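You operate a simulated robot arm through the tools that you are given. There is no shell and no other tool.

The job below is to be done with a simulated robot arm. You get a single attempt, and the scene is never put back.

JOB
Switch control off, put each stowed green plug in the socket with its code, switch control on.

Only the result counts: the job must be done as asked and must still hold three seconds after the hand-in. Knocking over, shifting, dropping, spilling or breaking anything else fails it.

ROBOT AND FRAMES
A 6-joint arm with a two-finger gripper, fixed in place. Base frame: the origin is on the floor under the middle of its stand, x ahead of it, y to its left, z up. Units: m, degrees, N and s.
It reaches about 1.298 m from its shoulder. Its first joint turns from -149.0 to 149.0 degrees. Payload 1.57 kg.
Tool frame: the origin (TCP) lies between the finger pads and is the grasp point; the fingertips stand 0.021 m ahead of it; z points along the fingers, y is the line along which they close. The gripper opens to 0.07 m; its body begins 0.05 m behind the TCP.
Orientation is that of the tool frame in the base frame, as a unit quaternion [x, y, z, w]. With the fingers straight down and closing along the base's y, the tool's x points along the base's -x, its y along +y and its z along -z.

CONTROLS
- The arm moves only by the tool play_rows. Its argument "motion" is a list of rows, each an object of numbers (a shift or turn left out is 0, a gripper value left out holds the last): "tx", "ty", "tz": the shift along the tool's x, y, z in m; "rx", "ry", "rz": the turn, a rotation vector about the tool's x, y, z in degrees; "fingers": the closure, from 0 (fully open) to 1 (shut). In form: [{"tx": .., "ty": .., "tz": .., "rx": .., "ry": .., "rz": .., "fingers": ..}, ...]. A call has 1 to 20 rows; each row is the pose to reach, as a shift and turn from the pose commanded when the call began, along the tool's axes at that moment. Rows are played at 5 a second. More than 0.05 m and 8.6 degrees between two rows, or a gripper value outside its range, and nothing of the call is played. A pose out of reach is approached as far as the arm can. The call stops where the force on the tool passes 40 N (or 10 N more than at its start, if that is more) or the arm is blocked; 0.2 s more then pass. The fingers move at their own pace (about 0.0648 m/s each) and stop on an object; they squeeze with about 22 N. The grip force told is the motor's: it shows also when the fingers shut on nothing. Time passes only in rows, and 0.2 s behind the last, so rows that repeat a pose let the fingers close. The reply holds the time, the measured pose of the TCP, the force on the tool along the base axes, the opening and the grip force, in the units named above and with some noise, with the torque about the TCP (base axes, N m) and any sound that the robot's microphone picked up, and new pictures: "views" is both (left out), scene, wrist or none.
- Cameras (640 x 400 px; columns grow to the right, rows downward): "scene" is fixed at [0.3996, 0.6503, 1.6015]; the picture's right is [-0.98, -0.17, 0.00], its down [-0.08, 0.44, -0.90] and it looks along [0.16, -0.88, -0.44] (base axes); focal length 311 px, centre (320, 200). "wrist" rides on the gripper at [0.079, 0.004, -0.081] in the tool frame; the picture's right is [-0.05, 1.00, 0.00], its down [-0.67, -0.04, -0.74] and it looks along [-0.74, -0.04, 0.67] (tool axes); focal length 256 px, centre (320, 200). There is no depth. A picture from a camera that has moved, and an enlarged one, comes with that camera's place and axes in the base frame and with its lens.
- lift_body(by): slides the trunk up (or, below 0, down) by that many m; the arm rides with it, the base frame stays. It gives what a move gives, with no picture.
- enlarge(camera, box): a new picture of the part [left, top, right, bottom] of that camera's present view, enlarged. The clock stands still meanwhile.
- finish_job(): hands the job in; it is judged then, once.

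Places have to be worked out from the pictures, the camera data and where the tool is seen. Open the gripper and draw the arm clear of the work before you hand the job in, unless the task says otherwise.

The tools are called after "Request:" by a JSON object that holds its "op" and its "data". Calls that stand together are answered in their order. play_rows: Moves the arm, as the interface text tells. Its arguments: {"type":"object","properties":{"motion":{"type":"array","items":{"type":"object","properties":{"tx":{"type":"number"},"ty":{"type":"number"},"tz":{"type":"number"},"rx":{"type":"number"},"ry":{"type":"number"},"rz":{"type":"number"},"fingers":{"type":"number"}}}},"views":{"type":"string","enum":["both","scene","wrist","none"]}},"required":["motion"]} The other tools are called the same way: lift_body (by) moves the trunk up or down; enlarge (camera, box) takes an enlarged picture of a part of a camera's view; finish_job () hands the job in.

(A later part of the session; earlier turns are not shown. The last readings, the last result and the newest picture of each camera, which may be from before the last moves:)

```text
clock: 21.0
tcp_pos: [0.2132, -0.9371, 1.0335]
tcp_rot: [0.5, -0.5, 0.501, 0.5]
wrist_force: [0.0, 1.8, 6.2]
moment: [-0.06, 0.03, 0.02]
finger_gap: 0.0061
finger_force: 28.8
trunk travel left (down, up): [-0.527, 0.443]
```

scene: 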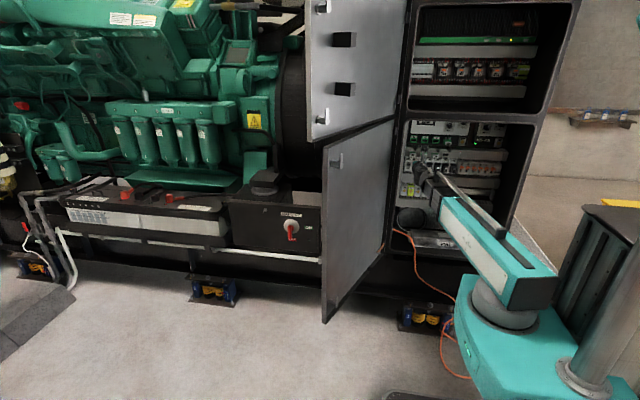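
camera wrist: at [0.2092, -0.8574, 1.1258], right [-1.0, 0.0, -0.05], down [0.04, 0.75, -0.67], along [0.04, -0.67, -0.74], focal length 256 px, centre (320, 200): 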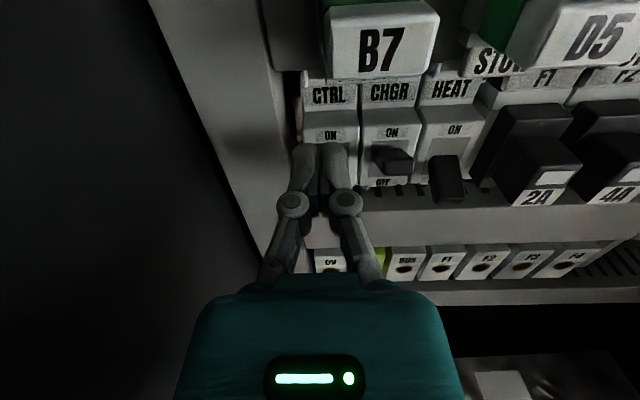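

Force is rising to 6 N. I'll press another 3 mm and see whether it reaches the end stop.

Request:
{"op": "lift_body", "data": {"by": -0.003}}

Request:
{"op": "lift_body", "data": {"by": -0.003}}

```text
clock: 21.6
tcp_pos: [0.2132, -0.9364, 1.0309]
tcp_rot: [0.499, -0.499, 0.5, 0.501]
wrist_force: [2.1, 1.2, 25.5]
moment: [-0.48, 0.03, 0.04]
finger_gap: 0.0061
finger_force: 28.6
trunk travel left (down, up): [-0.524, 0.446]
```

```text
clock: 22.0
tcp_pos: [0.2123, -0.9332, 1.03]
tcp_rot: [0.5, -0.498, 0.5, 0.501]
wrist_force: [0.4, 5.7, 35.4]
moment: [-0.66, 0.12, 0.17]
finger_gap: 0.0061
finger_force: 28.2
trunk travel left (down, up): [-0.522, 0.448]
stopped: the force on the tool passed its limit at 44 N (the readings are from after the stop); the commanded pose is now the measured one
```

The end stop is reached (35–44 N). I'll raise a little to unload, then back off and check.

Request:
{"op": "lift_body", "data": {"by": 0.01}}

Request:
{"op": "play_rows", "data": {"motion": [{"tz": -0.025, "fingers": 1.0}, {"tz": -0.05, "fingers": 1.0}, {"tz": -0.075, "fingers": 1.0}, {"tz": -0.1, "fingers": 1.0}, {"tz": -0.1, "fingers": 1.0}], "views": "wrist"}}

Request:
{"op": "enlarge", "data": {"camera": "wrist", "box": [295, 40, 423, 120]}}

Request:
{"op": "enlarge", "data": {"camera": "scene", "box": [400, 150, 432, 170]}}

```text
clock: 22.6
tcp_pos: [0.2151, -0.9375, 1.0355]
tcp_rot: [0.501, -0.5, 0.499, 0.5]
wrist_force: [-0.6, 0.7, -0.2]
moment: [0.01, 0.02, 0.02]
finger_gap: 0.0
finger_force: 28.6
trunk travel left (down, up): [-0.532, 0.438]
```

```text
clock: 23.8
tcp_pos: [0.2131, -0.8391, 1.0367]
tcp_rot: [0.501, -0.5, 0.5, 0.5]
wrist_force: [-0.1, 0.1, 0.1]
moment: [0.0, -0.01, -0.01]
finger_gap: 0.0
finger_force: 28.9
trunk travel left (down, up): [-0.532, 0.438]
camera wrist: at [0.21, -0.7583, 1.1155], right [-1.0, 0.0, -0.05], down [0.03, 0.75, -0.67], along [0.04, -0.67, -0.74], focal length 256 px, centre (320, 200)
```

wrist: 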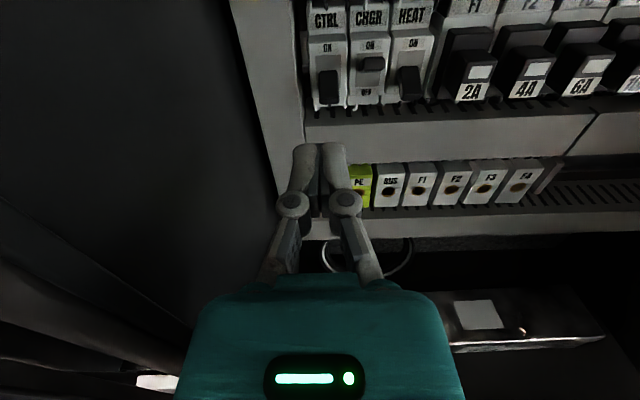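

```text
5.00 times, centred on (359, 80) of wrist
camera zoom: at [0.21, -0.7583, 1.1155], right [-1.0, 0.0, -0.05], down [0.03, 0.75, -0.67], along [0.04, -0.67, -0.74], focal length 1280 px, centre (125, 800)
```

zoom: 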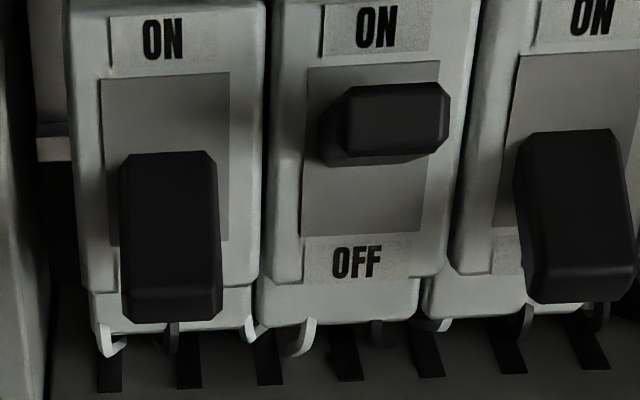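

```text
16.00 times, centred on (416, 160) of scene
camera zoom: at [0.3996, 0.6503, 1.6015], right [-0.98, -0.17, 0.0], down [-0.08, 0.44, -0.9], along [0.16, -0.88, -0.44], focal length 4972 px, centre (-1216, 840)
```

zoom: 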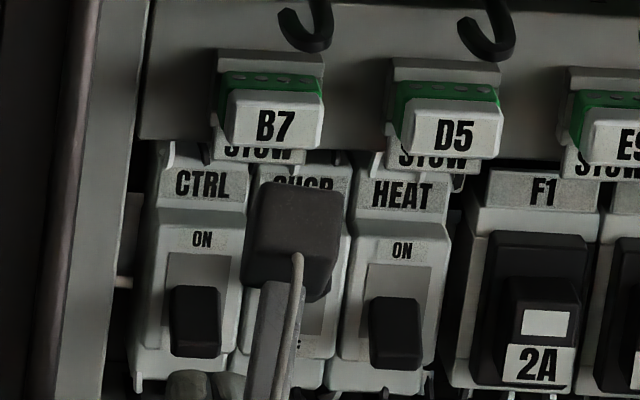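

CTRL is now fully OFF, matching HEAT. Next is plug B7 (centre about (0.194, -0.93 front, 1.102)): I'll raise to z≈1.101, open to about 40 mm and line up in x.

Request:
{"op": "lift_body", "data": {"by": 0.0645}}

Request:
{"op": "play_rows", "data": {"motion": [{"ty": 0.01, "fingers": 0.43}, {"ty": 0.0195, "fingers": 0.43}, {"ty": 0.0195, "fingers": 0.43}], "views": "wrist"}}

Request:
{"op": "enlarge", "data": {"camera": "wrist", "box": [240, 60, 400, 180]}}

Request:
{"op": "enlarge", "data": {"camera": "scene", "box": [400, 130, 464, 170]}}

```text
clock: 24.8
tcp_pos: [0.2135, -0.8387, 1.1012]
tcp_rot: [0.5, -0.5, 0.5, 0.5]
wrist_force: [0.8, -0.3, 0.0]
moment: [0.01, 0.02, -0.02]
finger_gap: 0.0001
finger_force: 27.7
trunk travel left (down, up): [-0.596, 0.374]
```

```text
clock: 25.6
tcp_pos: [0.1956, -0.8386, 1.1015]
tcp_rot: [0.501, -0.5, 0.5, 0.5]
wrist_force: [0.1, 0.0, -0.8]
moment: [0.0, -0.01, -0.04]
finger_gap: 0.0398
finger_force: 0.0
trunk travel left (down, up): [-0.596, 0.374]
camera wrist: at [0.1901, -0.7582, 1.1799], right [-1.0, 0.0, -0.05], down [0.03, 0.75, -0.67], along [0.04, -0.67, -0.74], focal length 256 px, centre (320, 200)
```

wrist: 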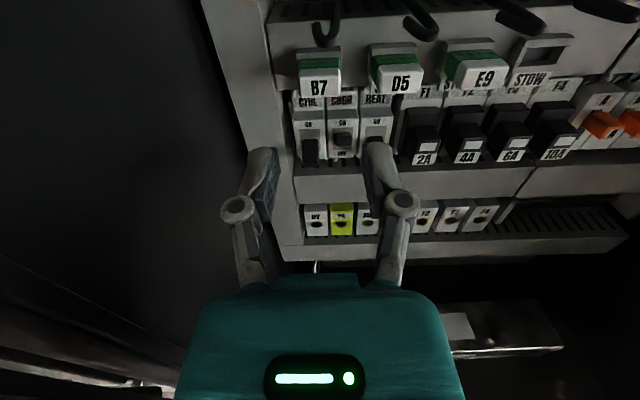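

```text
3.33 times, centred on (320, 120) of wrist
camera zoom: at [0.1901, -0.7582, 1.1799], right [-1.0, 0.0, -0.05], down [0.03, 0.75, -0.67], along [0.04, -0.67, -0.74], focal length 853 px, centre (320, 467)
```

zoom: 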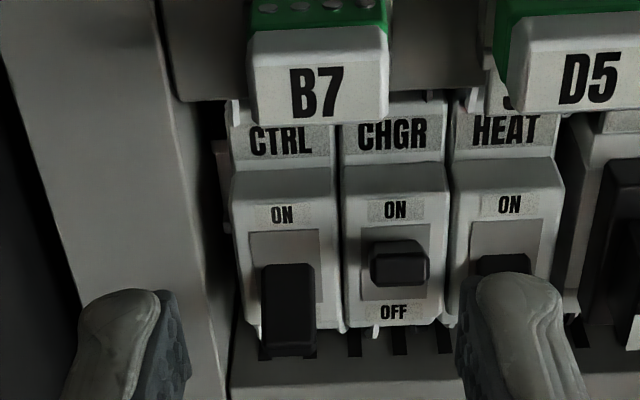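

```text
10.00 times, centred on (432, 150) of scene
camera zoom: at [0.3996, 0.6503, 1.6015], right [-0.98, -0.17, 0.0], down [-0.08, 0.44, -0.9], along [0.16, -0.88, -0.44], focal length 3107 px, centre (-800, 700)
```

zoom: 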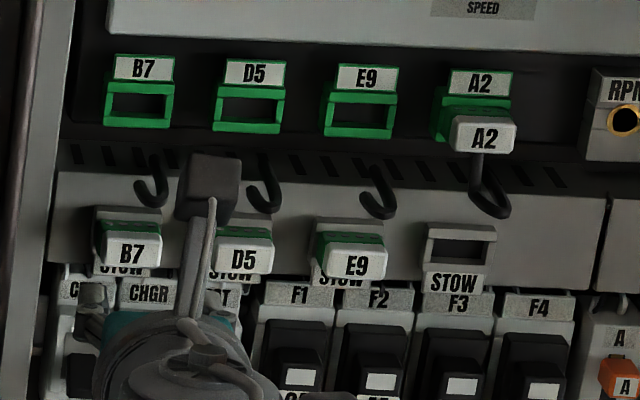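

Aligned: plug B7 centre computed at x≈0.194, z≈1.102. I'll advance to TCP y≈-0.932 around the plug, watching force.

Request:
{"op": "play_rows", "data": {"motion": [{"tz": 0.025, "fingers": 0.43}, {"tz": 0.05, "fingers": 0.43}, {"tz": 0.065, "fingers": 0.43}, {"tz": 0.078, "fingers": 0.43}, {"tz": 0.087, "fingers": 0.43}, {"tz": 0.093, "fingers": 0.43}, {"tz": 0.093, "fingers": 0.43}], "views": "wrist"}}

Request:
{"op": "enlarge", "data": {"camera": "wrist", "box": [240, 80, 400, 200]}}

Request:
{"op": "enlarge", "data": {"camera": "scene", "box": [400, 130, 464, 170]}}

```text
clock: 27.2
tcp_pos: [0.194, -0.9325, 1.0997]
tcp_rot: [0.501, -0.5, 0.5, 0.5]
wrist_force: [1.0, 0.0, 0.1]
moment: [-0.03, -0.01, 0.03]
finger_gap: 0.0399
finger_force: 0.1
trunk travel left (down, up): [-0.596, 0.374]
camera wrist: at [0.1903, -0.8522, 1.1799], right [-1.0, 0.0, -0.05], down [0.03, 0.75, -0.67], along [0.04, -0.67, -0.74], focal length 256 px, centre (320, 200)
```

wrist: 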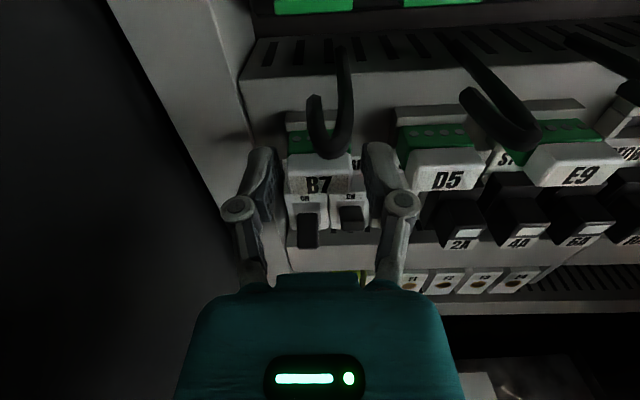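

```text
3.33 times, centred on (320, 140) of wrist
camera zoom: at [0.1903, -0.8522, 1.1799], right [-1.0, 0.0, -0.05], down [0.03, 0.75, -0.67], along [0.04, -0.67, -0.74], focal length 853 px, centre (320, 400)
```

zoom: 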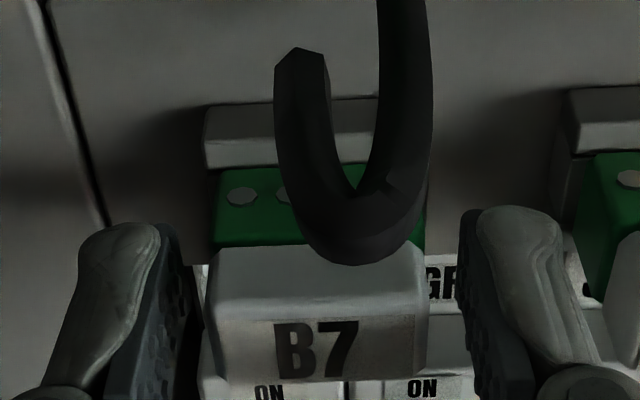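

```text
10.00 times, centred on (432, 150) of scene
camera zoom: at [0.3996, 0.6503, 1.6015], right [-0.98, -0.17, 0.0], down [-0.08, 0.44, -0.9], along [0.16, -0.88, -0.44], focal length 3107 px, centre (-800, 700)
```

zoom: 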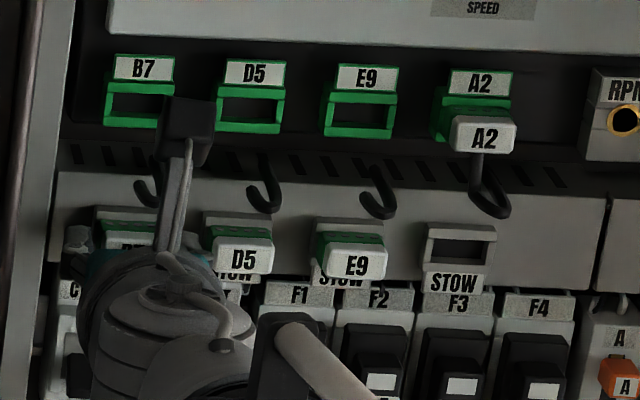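

The plug sits between the fingers and the cable hook is clear above. I'll close on it.

Request:
{"op": "play_rows", "data": {"motion": [{"fingers": 0.5}, {"fingers": 0.55}, {"fingers": 0.6}, {"fingers": 0.8}, {"fingers": 1.0}, {"fingers": 1.0}], "views": "wrist"}}

Request:
{"op": "enlarge", "data": {"camera": "wrist", "box": [240, 80, 400, 200]}}

```text
clock: 28.6
tcp_pos: [0.1958, -0.9324, 1.1003]
tcp_rot: [-0.5, 0.501, -0.499, -0.501]
wrist_force: [0.4, 1.7, -0.9]
moment: [0.04, -0.02, 0.03]
finger_gap: 0.0291
finger_force: 22.3
trunk travel left (down, up): [-0.596, 0.374]
camera wrist: at [0.1905, -0.8519, 1.1799], right [-1.0, 0.0, -0.05], down [0.03, 0.75, -0.67], along [0.04, -0.67, -0.74], focal length 256 px, centre (320, 200)
```

wrist: 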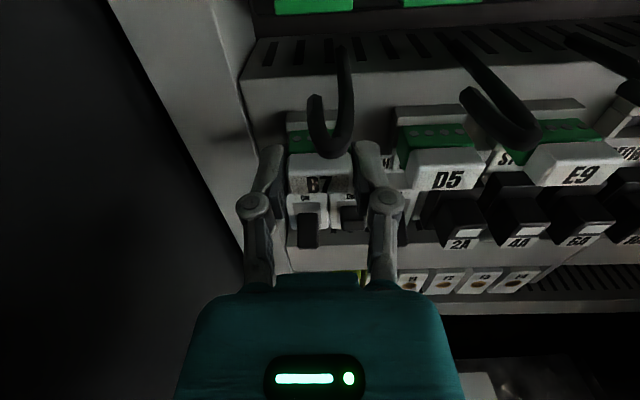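

```text
3.33 times, centred on (320, 140) of wrist
camera zoom: at [0.1905, -0.8519, 1.1799], right [-1.0, 0.0, -0.05], down [0.03, 0.75, -0.67], along [0.04, -0.67, -0.74], focal length 853 px, centre (320, 400)
```

zoom: 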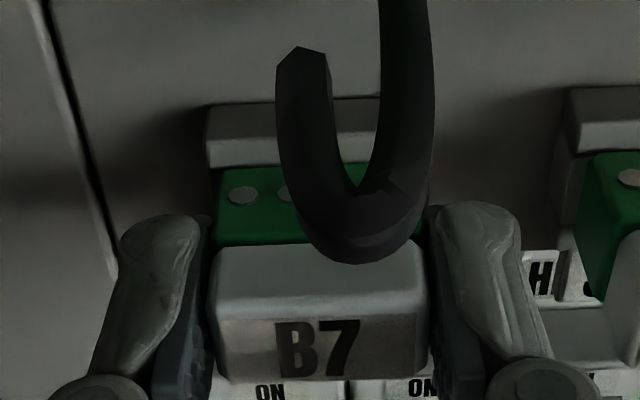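

Gripped at 29.1 mm. I'll pull straight out (+y) by 10 cm.

Request:
{"op": "play_rows", "data": {"motion": [{"tz": -0.004, "fingers": 1.0}, {"tz": -0.01, "fingers": 1.0}, {"tz": -0.018, "fingers": 1.0}, {"tz": -0.028, "fingers": 1.0}, {"tz": -0.04, "fingers": 1.0}, {"tz": -0.055, "fingers": 1.0}, {"tz": -0.07, "fingers": 1.0}, {"tz": -0.085, "fingers": 1.0}, {"tz": -0.1, "fingers": 1.0}, {"tz": -0.1, "fingers": 1.0}], "views": "wrist"}}

Request:
{"op": "enlarge", "data": {"camera": "wrist", "box": [240, 80, 400, 200]}}

Request:
{"op": "enlarge", "data": {"camera": "scene", "box": [390, 120, 486, 180]}}

```text
clock: 30.8
tcp_pos: [0.1944, -0.8318, 1.1005]
tcp_rot: [0.501, -0.499, 0.5, 0.5]
wrist_force: [-0.1, -0.1, 0.4]
moment: [0.01, 0.01, -0.02]
finger_gap: 0.0289
finger_force: 21.8
trunk travel left (down, up): [-0.596, 0.374]
camera wrist: at [0.1898, -0.7514, 1.1801], right [-1.0, 0.0, -0.05], down [0.03, 0.74, -0.67], along [0.04, -0.67, -0.74], focal length 256 px, centre (320, 200)
```

wrist: 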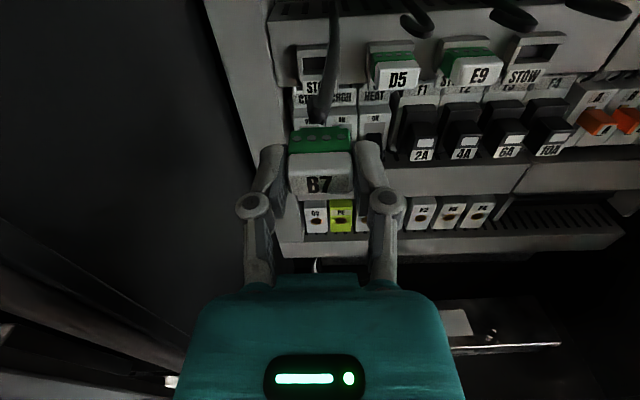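

```text
3.33 times, centred on (320, 140) of wrist
camera zoom: at [0.1898, -0.7514, 1.1801], right [-1.0, 0.0, -0.05], down [0.03, 0.74, -0.67], along [0.04, -0.67, -0.74], focal length 853 px, centre (320, 400)
```

zoom: 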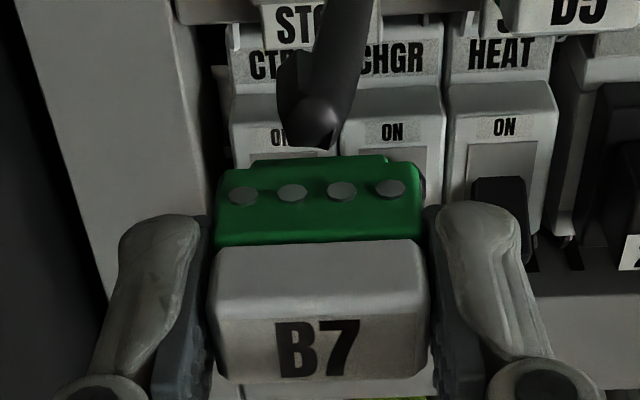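

```text
6.67 times, centred on (438, 150) of scene
camera zoom: at [0.3996, 0.6503, 1.6015], right [-0.98, -0.17, 0.0], down [-0.08, 0.44, -0.9], along [0.16, -0.88, -0.44], focal length 2072 px, centre (-467, 533)
```

zoom: 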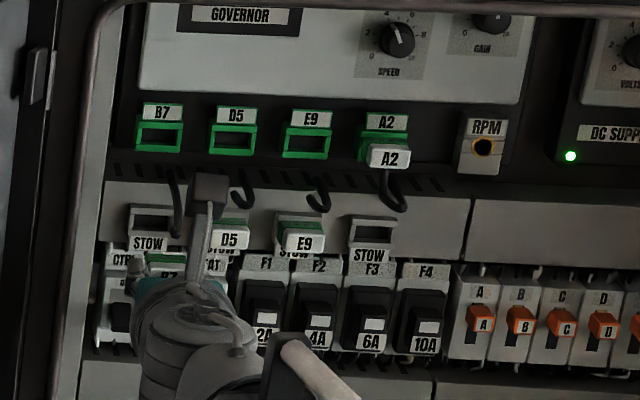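

B7 is out and its cable trails along. I'll raise to the socket height (about +0.062) and look at the alignment.

Request:
{"op": "lift_body", "data": {"by": 0.062}}

Request:
{"op": "enlarge", "data": {"camera": "wrist", "box": [240, 30, 400, 130]}}

Request:
{"op": "enlarge", "data": {"camera": "wrist", "box": [240, 80, 400, 200]}}

Request:
{"op": "enlarge", "data": {"camera": "scene", "box": [390, 120, 486, 180]}}

Request:
{"op": "enlarge", "data": {"camera": "wrist", "box": [340, 10, 500, 110]}}

```text
clock: 31.9
tcp_pos: [0.1934, -0.8326, 1.1633]
tcp_rot: [0.5, -0.5, 0.499, 0.501]
wrist_force: [0.1, 0.4, 0.0]
moment: [0.01, -0.01, 0.02]
finger_gap: 0.0292
finger_force: 22.3
trunk travel left (down, up): [-0.658, 0.312]
```

```text
4.00 times, centred on (320, 80) of wrist
camera zoom: at [0.1898, -0.7517, 1.242], right [-1.0, 0.0, -0.05], down [0.03, 0.75, -0.67], along [0.04, -0.67, -0.74], focal length 1024 px, centre (320, 680)
```

zoom: 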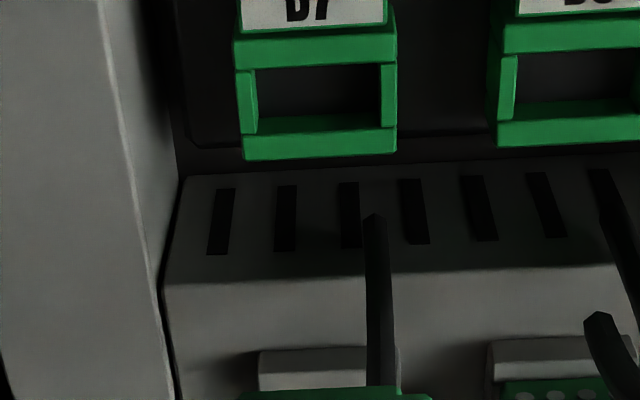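

```text
3.33 times, centred on (320, 140) of wrist
camera zoom: at [0.1898, -0.7517, 1.242], right [-1.0, 0.0, -0.05], down [0.03, 0.75, -0.67], along [0.04, -0.67, -0.74], focal length 853 px, centre (320, 400)
```

zoom: 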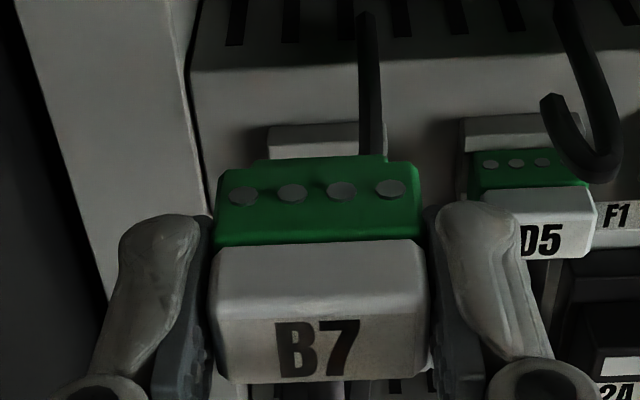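

```text
6.67 times, centred on (438, 150) of scene
camera zoom: at [0.3996, 0.6503, 1.6015], right [-0.98, -0.17, 0.0], down [-0.08, 0.44, -0.9], along [0.16, -0.88, -0.44], focal length 2072 px, centre (-467, 533)
```

zoom: 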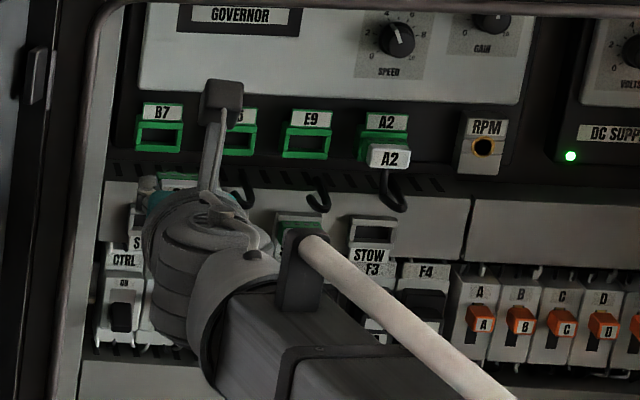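

```text
4.00 times, centred on (420, 60) of wrist
camera zoom: at [0.1898, -0.7517, 1.242], right [-1.0, 0.0, -0.05], down [0.03, 0.75, -0.67], along [0.04, -0.67, -0.74], focal length 1024 px, centre (-80, 760)
```

zoom: 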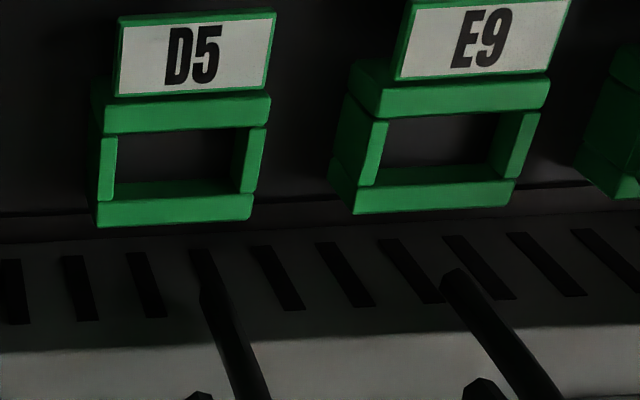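

Lateral alignment checks out (≈0.3 mm); the socket opening centre computes to z≈1.1634 while the plug sits ≈2 mm above the TCP, so I'll drop 2 mm and approach to just short of the socket.

Request:
{"op": "lift_body", "data": {"by": -0.002}}

Request:
{"op": "play_rows", "data": {"motion": [{"tz": 0.02, "fingers": 1.0}, {"tz": 0.04, "fingers": 1.0}, {"tz": 0.06, "fingers": 1.0}, {"tz": 0.08, "fingers": 1.0}, {"tz": 0.095, "fingers": 1.0}, {"tz": 0.095, "fingers": 1.0}], "views": "wrist"}}

Request:
{"op": "enlarge", "data": {"camera": "wrist", "box": [240, 70, 400, 190]}}

Request:
{"op": "enlarge", "data": {"camera": "scene", "box": [398, 125, 462, 165]}}

```text
clock: 32.4
tcp_pos: [0.1935, -0.8321, 1.1615]
tcp_rot: [0.501, -0.499, 0.5, 0.5]
wrist_force: [0.2, 0.0, -0.7]
moment: [0.04, 0.04, -0.02]
finger_gap: 0.029
finger_force: 21.8
trunk travel left (down, up): [-0.656, 0.314]
```

```text
clock: 33.8
tcp_pos: [0.1935, -0.9263, 1.1598]
tcp_rot: [0.5, -0.499, 0.5, 0.501]
wrist_force: [0.6, -0.2, -0.4]
moment: [-0.01, -0.03, -0.02]
finger_gap: 0.0291
finger_force: 21.9
trunk travel left (down, up): [-0.656, 0.314]
camera wrist: at [0.19, -0.8462, 1.2402], right [-1.0, 0.0, -0.05], down [0.03, 0.74, -0.67], along [0.04, -0.67, -0.74], focal length 256 px, centre (320, 200)
```

wrist: 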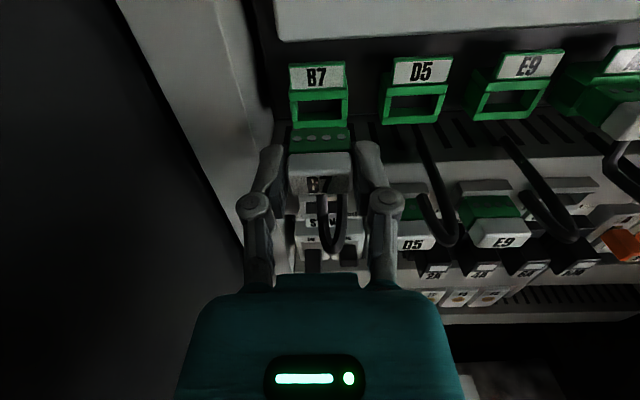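

```text
3.33 times, centred on (320, 130) of wrist
camera zoom: at [0.19, -0.8462, 1.2402], right [-1.0, 0.0, -0.05], down [0.03, 0.74, -0.67], along [0.04, -0.67, -0.74], focal length 853 px, centre (320, 433)
```

zoom: 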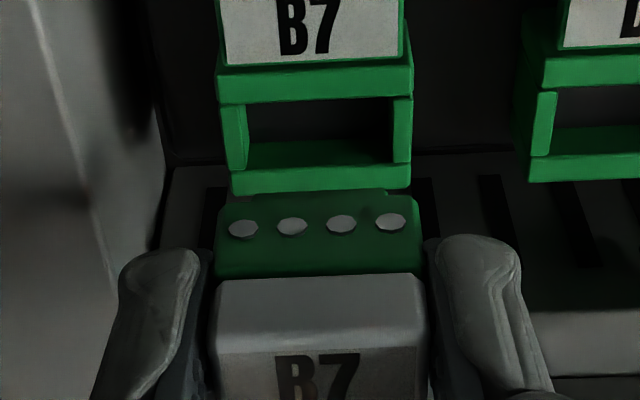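

```text
10.00 times, centred on (430, 145) of scene
camera zoom: at [0.3996, 0.6503, 1.6015], right [-0.98, -0.17, 0.0], down [-0.08, 0.44, -0.9], along [0.16, -0.88, -0.44], focal length 3107 px, centre (-780, 750)
```

zoom: 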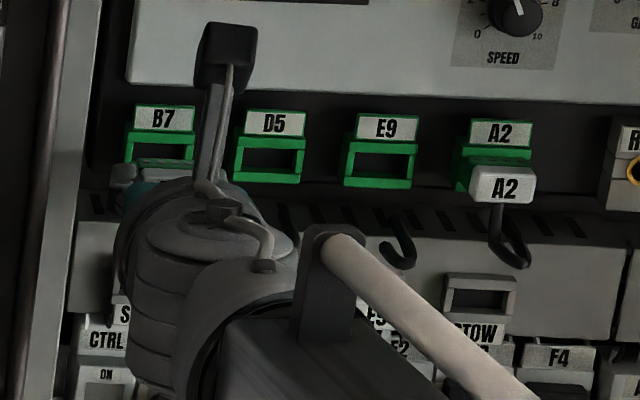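

Aligned to within a millimetre laterally and vertically (nose ≈22 mm wide vs opening ≈26 mm). I'll advance slowly into the socket.

Request:
{"op": "play_rows", "data": {"motion": [{"tz": 0.006, "fingers": 1.0}, {"tz": 0.011, "fingers": 1.0}, {"tz": 0.015, "fingers": 1.0}, {"tz": 0.019, "fingers": 1.0}, {"tz": 0.022, "fingers": 1.0}, {"tz": 0.025, "fingers": 1.0}], "views": "wrist"}}

Request:
{"op": "enlarge", "data": {"camera": "wrist", "box": [240, 70, 400, 190]}}

```text
clock: 35.2
tcp_pos: [0.1941, -0.951, 1.1617]
tcp_rot: [0.501, -0.499, 0.5, 0.499]
wrist_force: [0.3, 1.2, 4.2]
moment: [-0.14, -0.01, 0.01]
finger_gap: 0.0292
finger_force: 22.1
trunk travel left (down, up): [-0.656, 0.314]
camera wrist: at [0.1896, -0.8713, 1.2405], right [-1.0, 0.0, -0.05], down [0.03, 0.75, -0.67], along [0.04, -0.67, -0.74], focal length 256 px, centre (320, 200)
```

wrist: 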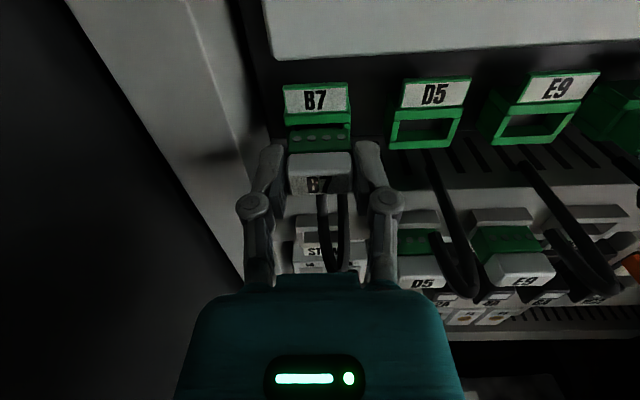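

```text
3.33 times, centred on (320, 130) of wrist
camera zoom: at [0.1896, -0.8713, 1.2405], right [-1.0, 0.0, -0.05], down [0.03, 0.75, -0.67], along [0.04, -0.67, -0.74], focal length 853 px, centre (320, 433)
```

zoom: 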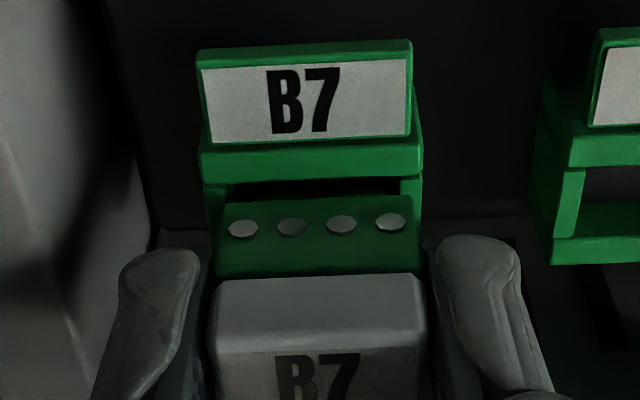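

The nose is entering; a +4 N upward reaction says the plug is slightly low. I'll raise 1 mm and continue in.

Request:
{"op": "lift_body", "data": {"by": 0.001}}

Request:
{"op": "play_rows", "data": {"motion": [{"tz": 0.003, "fingers": 1.0}, {"tz": 0.006, "fingers": 1.0}, {"tz": 0.006, "fingers": 1.0}], "views": "wrist"}}

Request:
{"op": "enlarge", "data": {"camera": "wrist", "box": [240, 70, 400, 190]}}

```text
clock: 35.7
tcp_pos: [0.194, -0.953, 1.1615]
tcp_rot: [0.5, -0.501, 0.499, 0.501]
wrist_force: [0.0, 0.3, -0.6]
moment: [0.01, 0.0, -0.03]
finger_gap: 0.0292
finger_force: 21.8
trunk travel left (down, up): [-0.657, 0.313]
```

```text
clock: 36.5
tcp_pos: [0.1941, -0.9556, 1.1631]
tcp_rot: [0.5, -0.5, 0.5, 0.5]
wrist_force: [1.6, 15.6, -4.5]
moment: [0.09, -0.01, 0.0]
finger_gap: 0.0292
finger_force: 22.3
trunk travel left (down, up): [-0.657, 0.313]
camera wrist: at [0.1904, -0.8763, 1.2418], right [-1.0, 0.0, -0.05], down [0.03, 0.74, -0.67], along [0.04, -0.67, -0.74], focal length 256 px, centre (320, 200)
```

wrist: 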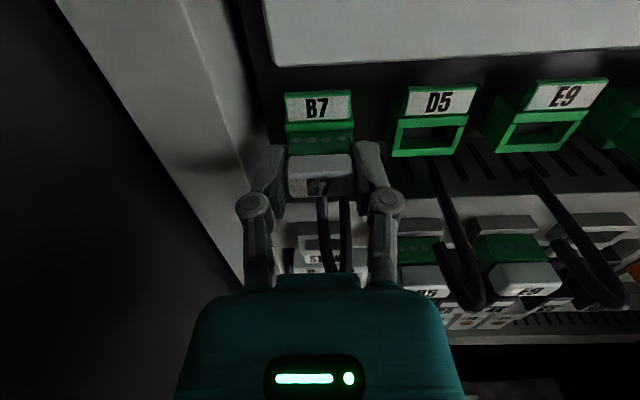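

```text
3.33 times, centred on (320, 130) of wrist
camera zoom: at [0.1904, -0.8763, 1.2418], right [-1.0, 0.0, -0.05], down [0.03, 0.74, -0.67], along [0.04, -0.67, -0.74], focal length 853 px, centre (320, 433)
```

zoom: 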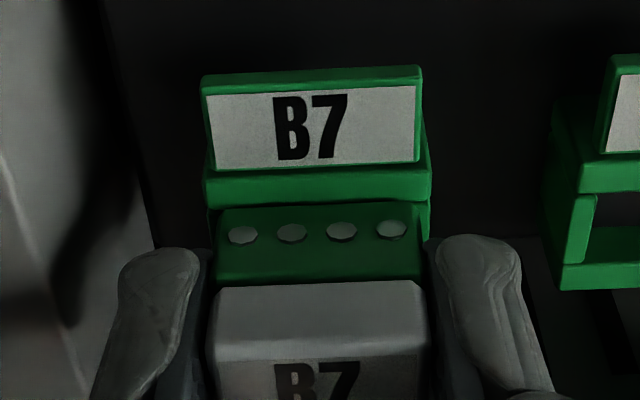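

Resistance of 15 N with the plug almost seated. I'll push a little further to seat it.

Request:
{"op": "play_rows", "data": {"motion": [{"tz": 0.002, "fingers": 1.0}, {"tz": 0.004, "fingers": 1.0}, {"tz": 0.005, "fingers": 1.0}], "views": "wrist"}}

Request:
{"op": "enlarge", "data": {"camera": "wrist", "box": [240, 70, 400, 190]}}

Request:
{"op": "enlarge", "data": {"camera": "scene", "box": [398, 125, 462, 165]}}

```text
clock: 37.3
tcp_pos: [0.1961, -0.9608, 1.1628]
tcp_rot: [0.5, -0.5, 0.5, 0.501]
wrist_force: [2.7, 15.8, -0.2]
moment: [-0.03, -0.01, 0.06]
finger_gap: 0.0291
finger_force: 22.2
trunk travel left (down, up): [-0.657, 0.313]
camera wrist: at [0.1904, -0.8804, 1.2423], right [-1.0, 0.0, -0.05], down [0.03, 0.74, -0.67], along [0.04, -0.67, -0.74], focal length 256 px, centre (320, 200)
```

wrist: 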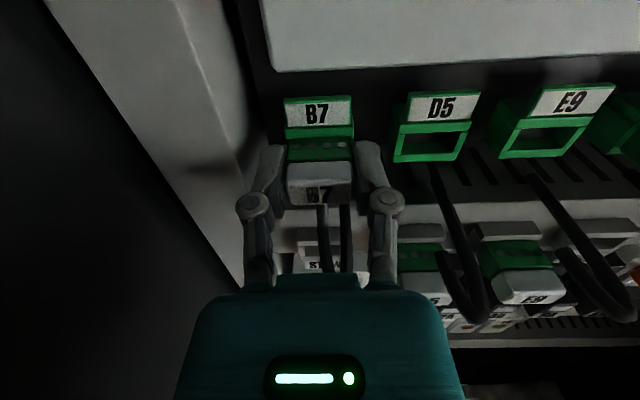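

```text
3.33 times, centred on (320, 130) of wrist
camera zoom: at [0.1904, -0.8804, 1.2423], right [-1.0, 0.0, -0.05], down [0.03, 0.74, -0.67], along [0.04, -0.67, -0.74], focal length 853 px, centre (320, 433)
```

zoom: 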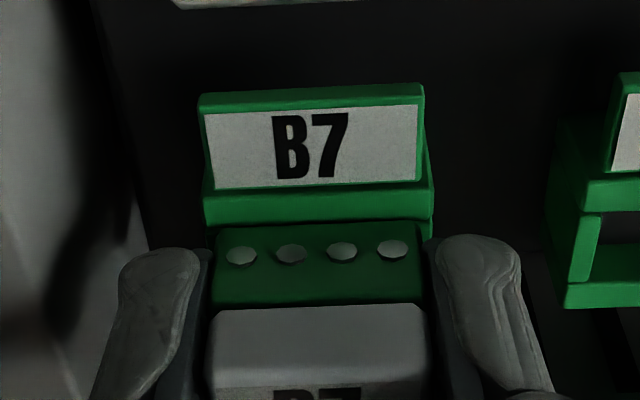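

```text
10.00 times, centred on (430, 145) of scene
camera zoom: at [0.3996, 0.6503, 1.6015], right [-0.98, -0.17, 0.0], down [-0.08, 0.44, -0.9], along [0.16, -0.88, -0.44], focal length 3107 px, centre (-780, 750)
```

zoom: 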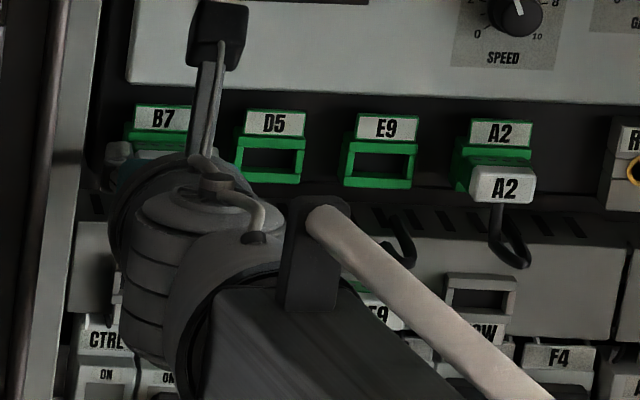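

The fingers are slipping along the plug at about 16 N, so gripping force limits the push. I'll open, back off and compare B7's seating with A2.

Request:
{"op": "play_rows", "data": {"motion": [{"fingers": 0.43}, {"fingers": 0.43}, {"fingers": 0.43}, {"tz": -0.02, "fingers": 0.43}, {"tz": -0.04, "fingers": 0.43}, {"tz": -0.065, "fingers": 0.43}, {"tz": -0.09, "fingers": 0.43}, {"tz": -0.115, "fingers": 0.43}, {"tz": -0.115, "fingers": 0.43}], "views": "wrist"}}

Request:
{"op": "enlarge", "data": {"camera": "wrist", "box": [260, 10, 420, 110]}}

Request:
{"op": "enlarge", "data": {"camera": "scene", "box": [398, 125, 462, 165]}}

Request:
{"op": "enlarge", "data": {"camera": "wrist", "box": [400, 10, 560, 110]}}

```text
clock: 39.3
tcp_pos: [0.1942, -0.8476, 1.162]
tcp_rot: [0.5, -0.499, 0.5, 0.501]
wrist_force: [0.0, -0.2, -0.6]
moment: [-0.01, 0.01, 0.01]
finger_gap: 0.0397
finger_force: 0.1
trunk travel left (down, up): [-0.657, 0.313]
camera wrist: at [0.1896, -0.7672, 1.2413], right [-1.0, 0.0, -0.05], down [0.03, 0.74, -0.67], along [0.04, -0.67, -0.74], focal length 256 px, centre (320, 200)
```

wrist: 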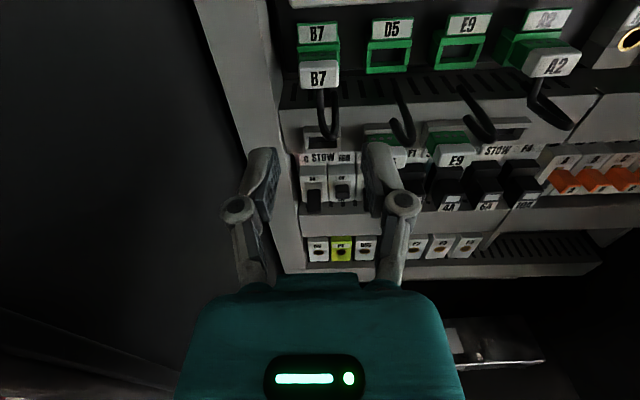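

```text
4.00 times, centred on (340, 60) of wrist
camera zoom: at [0.1896, -0.7672, 1.2413], right [-1.0, 0.0, -0.05], down [0.03, 0.74, -0.67], along [0.04, -0.67, -0.74], focal length 1024 px, centre (240, 760)
```

zoom: 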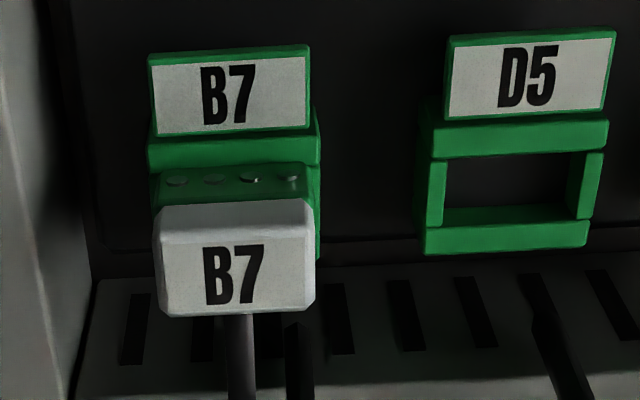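

```text
10.00 times, centred on (430, 145) of scene
camera zoom: at [0.3996, 0.6503, 1.6015], right [-0.98, -0.17, 0.0], down [-0.08, 0.44, -0.9], along [0.16, -0.88, -0.44], focal length 3107 px, centre (-780, 750)
```

zoom: 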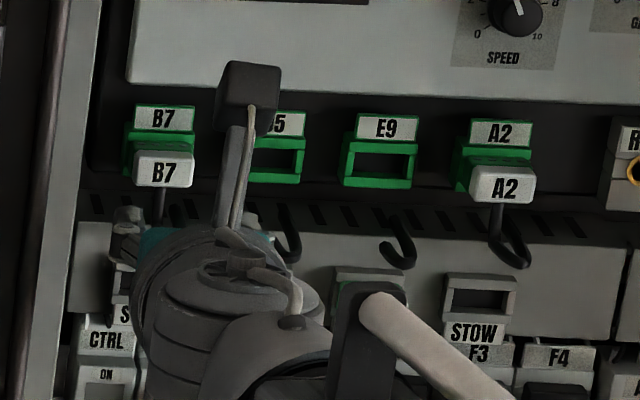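

```text
4.00 times, centred on (480, 60) of wrist
camera zoom: at [0.1896, -0.7672, 1.2413], right [-1.0, 0.0, -0.05], down [0.03, 0.74, -0.67], along [0.04, -0.67, -0.74], focal length 1024 px, centre (-320, 760)
```

zoom: 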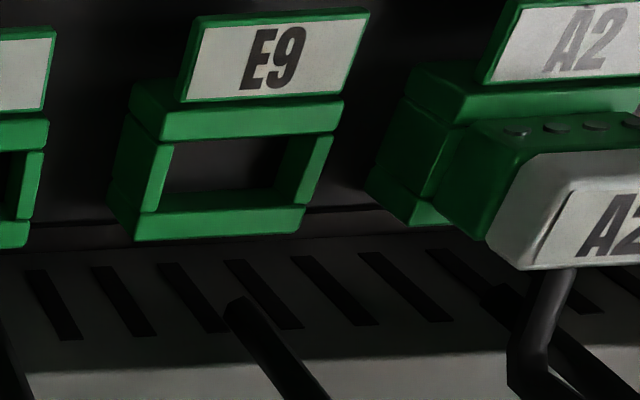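

B7 looks seated like A2. To verify the depth precisely, I'll move the camera sideways by three socket pitches (0.165 m) to see A2 from the same relative position.

Request:
{"op": "play_rows", "data": {"motion": [{"ty": 0.04, "fingers": 0.43}, {"ty": 0.08, "fingers": 0.43}, {"ty": 0.12, "fingers": 0.43}, {"ty": 0.155, "fingers": 0.43}, {"ty": 0.165, "fingers": 0.43}, {"ty": 0.165, "fingers": 0.43}], "views": "wrist"}}

Request:
{"op": "enlarge", "data": {"camera": "wrist", "box": [260, 10, 420, 110]}}

```text
clock: 40.7
tcp_pos: [0.0275, -0.849, 1.1612]
tcp_rot: [0.501, -0.499, 0.5, 0.5]
wrist_force: [0.1, -0.5, 0.6]
moment: [0.01, 0.02, -0.02]
finger_gap: 0.0399
finger_force: 0.1
trunk travel left (down, up): [-0.657, 0.313]
camera wrist: at [0.0226, -0.7688, 1.2412], right [-1.0, 0.0, -0.05], down [0.03, 0.74, -0.67], along [0.04, -0.67, -0.74], focal length 256 px, centre (320, 200)
```

wrist: 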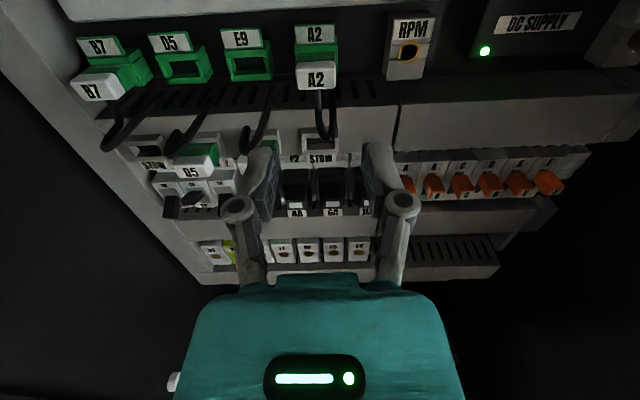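

```text
4.00 times, centred on (340, 60) of wrist
camera zoom: at [0.0226, -0.7688, 1.2412], right [-1.0, 0.0, -0.05], down [0.03, 0.74, -0.67], along [0.04, -0.67, -0.74], focal length 1024 px, centre (240, 760)
```

zoom: 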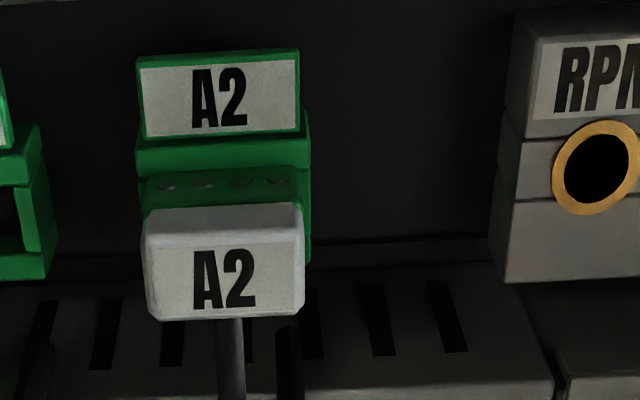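

Nearly identical; I'll take a tighter zoom of A2, then the same zoom on B7 after going back.

Request:
{"op": "enlarge", "data": {"camera": "wrist", "box": [290, 20, 346, 92]}}

Request:
{"op": "play_rows", "data": {"motion": [{"ty": -0.04, "fingers": 0.43}, {"ty": -0.08, "fingers": 0.43}, {"ty": -0.12, "fingers": 0.43}, {"ty": -0.155, "fingers": 0.43}, {"ty": -0.165, "fingers": 0.43}, {"ty": -0.165, "fingers": 0.43}], "views": "none"}}

Request:
{"op": "enlarge", "data": {"camera": "wrist", "box": [290, 20, 346, 92]}}

```text
5.56 times, centred on (318, 56) of wrist
camera zoom: at [0.0226, -0.7688, 1.2412], right [-1.0, 0.0, -0.05], down [0.03, 0.74, -0.67], along [0.04, -0.67, -0.74], focal length 1422 px, centre (331, 1000)
```

zoom: 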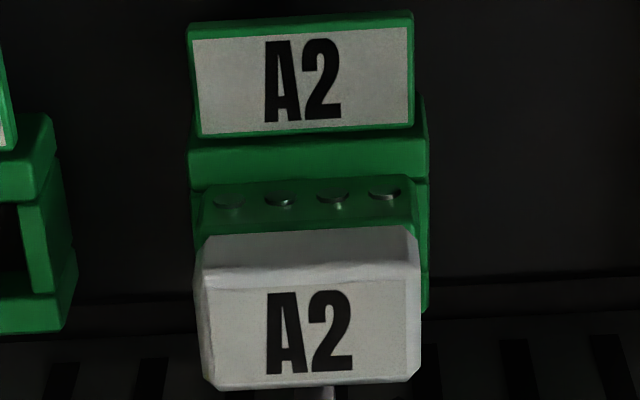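

```text
clock: 42.1
tcp_pos: [0.1926, -0.8465, 1.1616]
tcp_rot: [0.501, -0.5, 0.5, 0.5]
wrist_force: [0.0, -0.2, 0.4]
moment: [0.04, -0.04, 0.03]
finger_gap: 0.0399
finger_force: 0.1
trunk travel left (down, up): [-0.657, 0.313]
```

```text
5.56 times, centred on (318, 56) of wrist
camera zoom: at [0.1882, -0.7678, 1.241], right [-1.0, 0.0, -0.05], down [0.03, 0.75, -0.67], along [0.04, -0.67, -0.74], focal length 1422 px, centre (331, 1000)
```

zoom: 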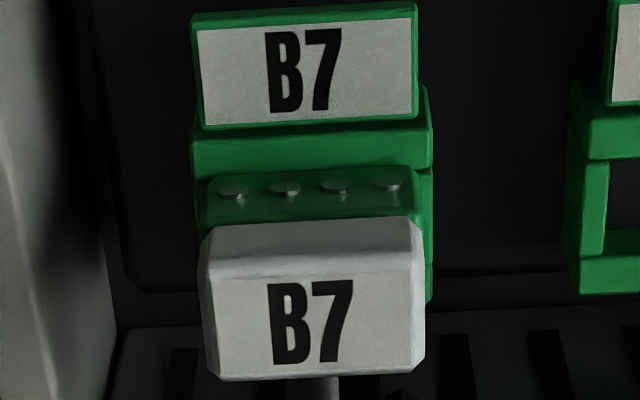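

B7's seating matches A2 to within a millimetre or two. To be sure it is fully home, I'll close the fingers and press gently on its front face.

Request:
{"op": "play_rows", "data": {"motion": [{"fingers": 1.0}, {"tz": 0.02, "fingers": 1.0}, {"tz": 0.045, "fingers": 1.0}, {"tz": 0.065, "fingers": 1.0}, {"tz": 0.076, "fingers": 1.0}, {"tz": 0.081, "fingers": 1.0}, {"tz": 0.084, "fingers": 1.0}, {"tz": 0.087, "fingers": 1.0}, {"tz": 0.09, "fingers": 1.0}, {"tz": 0.092, "fingers": 1.0}], "views": "wrist"}}

```text
clock: 44.3
tcp_pos: [0.1934, -0.9346, 1.1632]
tcp_rot: [0.5, -0.499, 0.5, 0.5]
wrist_force: [1.6, 12.6, 1.0]
moment: [-0.02, -0.01, 0.05]
finger_gap: 0.006
finger_force: 21.4
trunk travel left (down, up): [-0.657, 0.313]
stopped in row 10: the force on the tool passed its limit at 43 N (the readings are from after the stop); the commanded pose is now the measured one
camera wrist: at [0.1893, -0.854, 1.2423], right [-1.0, 0.0, -0.05], down [0.03, 0.74, -0.67], along [0.04, -0.67, -0.74], focal length 256 px, centre (320, 200)
```

wrist: 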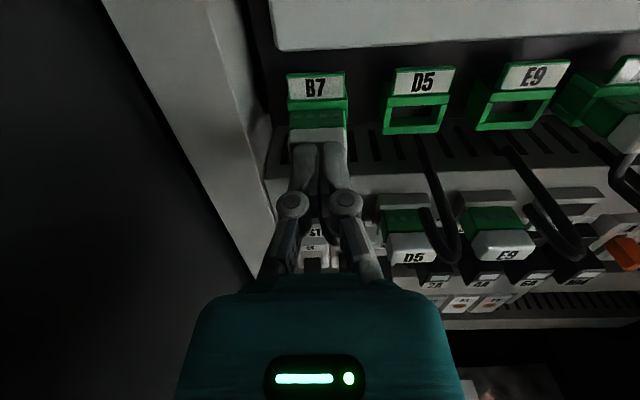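

B7 is firmly at its stop (43 N with no further motion, plug front at y≈-0.956). I'll retreat, shift one pitch to D5, and lower back to stow height.

Request:
{"op": "play_rows", "data": {"motion": [{"tz": -0.015, "fingers": 1.0}, {"tz": -0.04, "fingers": 1.0}, {"tz": -0.07, "fingers": 1.0}, {"tz": -0.1, "fingers": 0.43}, {"tz": -0.1, "ty": 0.02, "fingers": 0.43}, {"tz": -0.1, "ty": 0.04, "fingers": 0.43}, {"tz": -0.1, "ty": 0.0545, "fingers": 0.43}, {"tz": -0.1, "ty": 0.0545, "fingers": 0.43}], "views": "none"}}

Request:
{"op": "lift_body", "data": {"by": -0.061}}

Request:
{"op": "enlarge", "data": {"camera": "wrist", "box": [240, 40, 400, 140]}}

Request:
{"op": "enlarge", "data": {"camera": "wrist", "box": [0, 0, 640, 400]}}

Request:
{"op": "enlarge", "data": {"camera": "scene", "box": [398, 125, 462, 165]}}

```text
clock: 46.1
tcp_pos: [0.1405, -0.8369, 1.1615]
tcp_rot: [-0.5, 0.5, -0.5, -0.5]
wrist_force: [0.3, 0.6, 0.0]
moment: [0.02, 0.02, -0.01]
finger_gap: 0.0399
finger_force: 0.0
trunk travel left (down, up): [-0.657, 0.313]
```

```text
clock: 47.1
tcp_pos: [0.1395, -0.8366, 1.1008]
tcp_rot: [0.5, -0.5, 0.5, 0.5]
wrist_force: [-0.3, 0.2, 0.8]
moment: [-0.05, -0.03, 0.0]
finger_gap: 0.0399
finger_force: 0.1
trunk travel left (down, up): [-0.596, 0.374]
```

```text
4.00 times, centred on (320, 90) of wrist
camera zoom: at [0.1352, -0.7562, 1.1799], right [-1.0, 0.0, -0.05], down [0.03, 0.75, -0.66], along [0.04, -0.67, -0.75], focal length 1024 px, centre (320, 640)
```

zoom: 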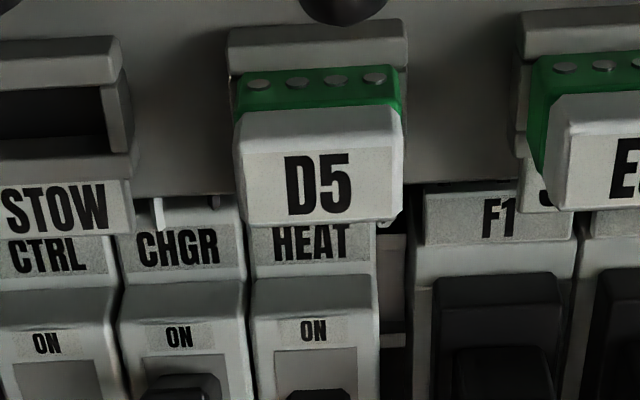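

```text
1.00 times, centred on (320, 200) of wrist (not enlarged: the box is as wide or as high as the picture)
camera zoom: at [0.1352, -0.7562, 1.1799], right [-1.0, 0.0, -0.05], down [0.03, 0.75, -0.66], along [0.04, -0.67, -0.75], focal length 256 px, centre (320, 200)
```

zoom: 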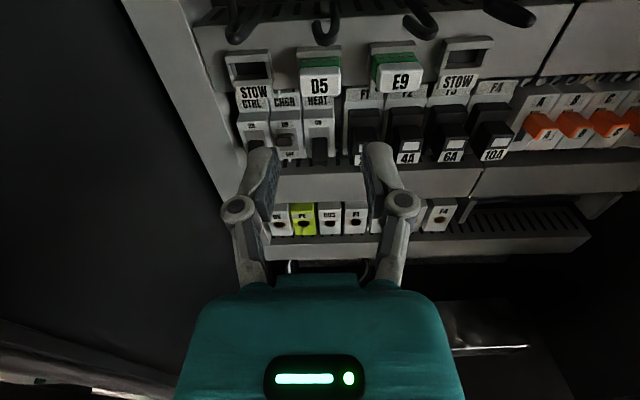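

```text
10.00 times, centred on (430, 145) of scene
camera zoom: at [0.3996, 0.6503, 1.6015], right [-0.98, -0.17, 0.0], down [-0.08, 0.44, -0.9], along [0.16, -0.88, -0.44], focal length 3107 px, centre (-780, 750)
```

zoom: 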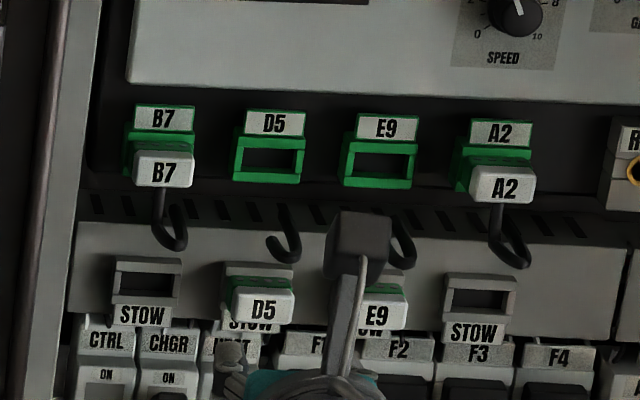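

D5 is centred identically to how B7 was. I'll advance around it and close.

Request:
{"op": "play_rows", "data": {"motion": [{"tz": 0.025, "fingers": 0.43}, {"tz": 0.05, "fingers": 0.43}, {"tz": 0.068, "fingers": 0.43}, {"tz": 0.081, "fingers": 0.43}, {"tz": 0.09, "fingers": 0.43}, {"tz": 0.0958, "fingers": 0.43}, {"tz": 0.0958, "fingers": 0.43}, {"tz": 0.0958, "fingers": 0.5}, {"tz": 0.0958, "fingers": 0.55}, {"tz": 0.0958, "fingers": 0.6}, {"tz": 0.0958, "fingers": 0.8}, {"tz": 0.0958, "fingers": 1.0}, {"tz": 0.0958, "fingers": 1.0}], "views": "wrist"}}

Request:
{"op": "enlarge", "data": {"camera": "wrist", "box": [240, 80, 400, 200]}}

```text
clock: 49.9
tcp_pos: [0.1398, -0.9313, 1.0998]
tcp_rot: [0.501, -0.501, 0.499, 0.5]
wrist_force: [2.0, 1.5, -0.7]
moment: [0.02, 0.01, 0.07]
finger_gap: 0.029
finger_force: 21.5
trunk travel left (down, up): [-0.596, 0.374]
camera wrist: at [0.1354, -0.8518, 1.1799], right [-1.0, 0.0, -0.05], down [0.03, 0.75, -0.66], along [0.04, -0.67, -0.75], focal length 256 px, centre (320, 200)
```

wrist: 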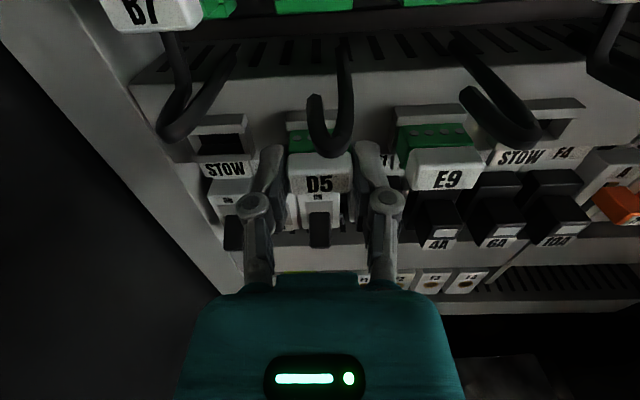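

```text
3.33 times, centred on (320, 140) of wrist
camera zoom: at [0.1354, -0.8518, 1.1799], right [-1.0, 0.0, -0.05], down [0.03, 0.75, -0.66], along [0.04, -0.67, -0.75], focal length 853 px, centre (320, 400)
```

zoom: 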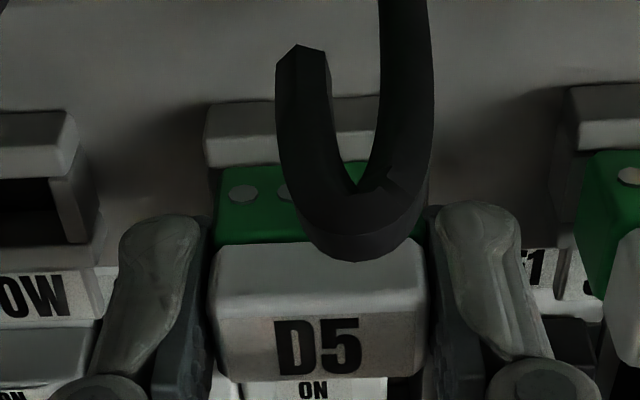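

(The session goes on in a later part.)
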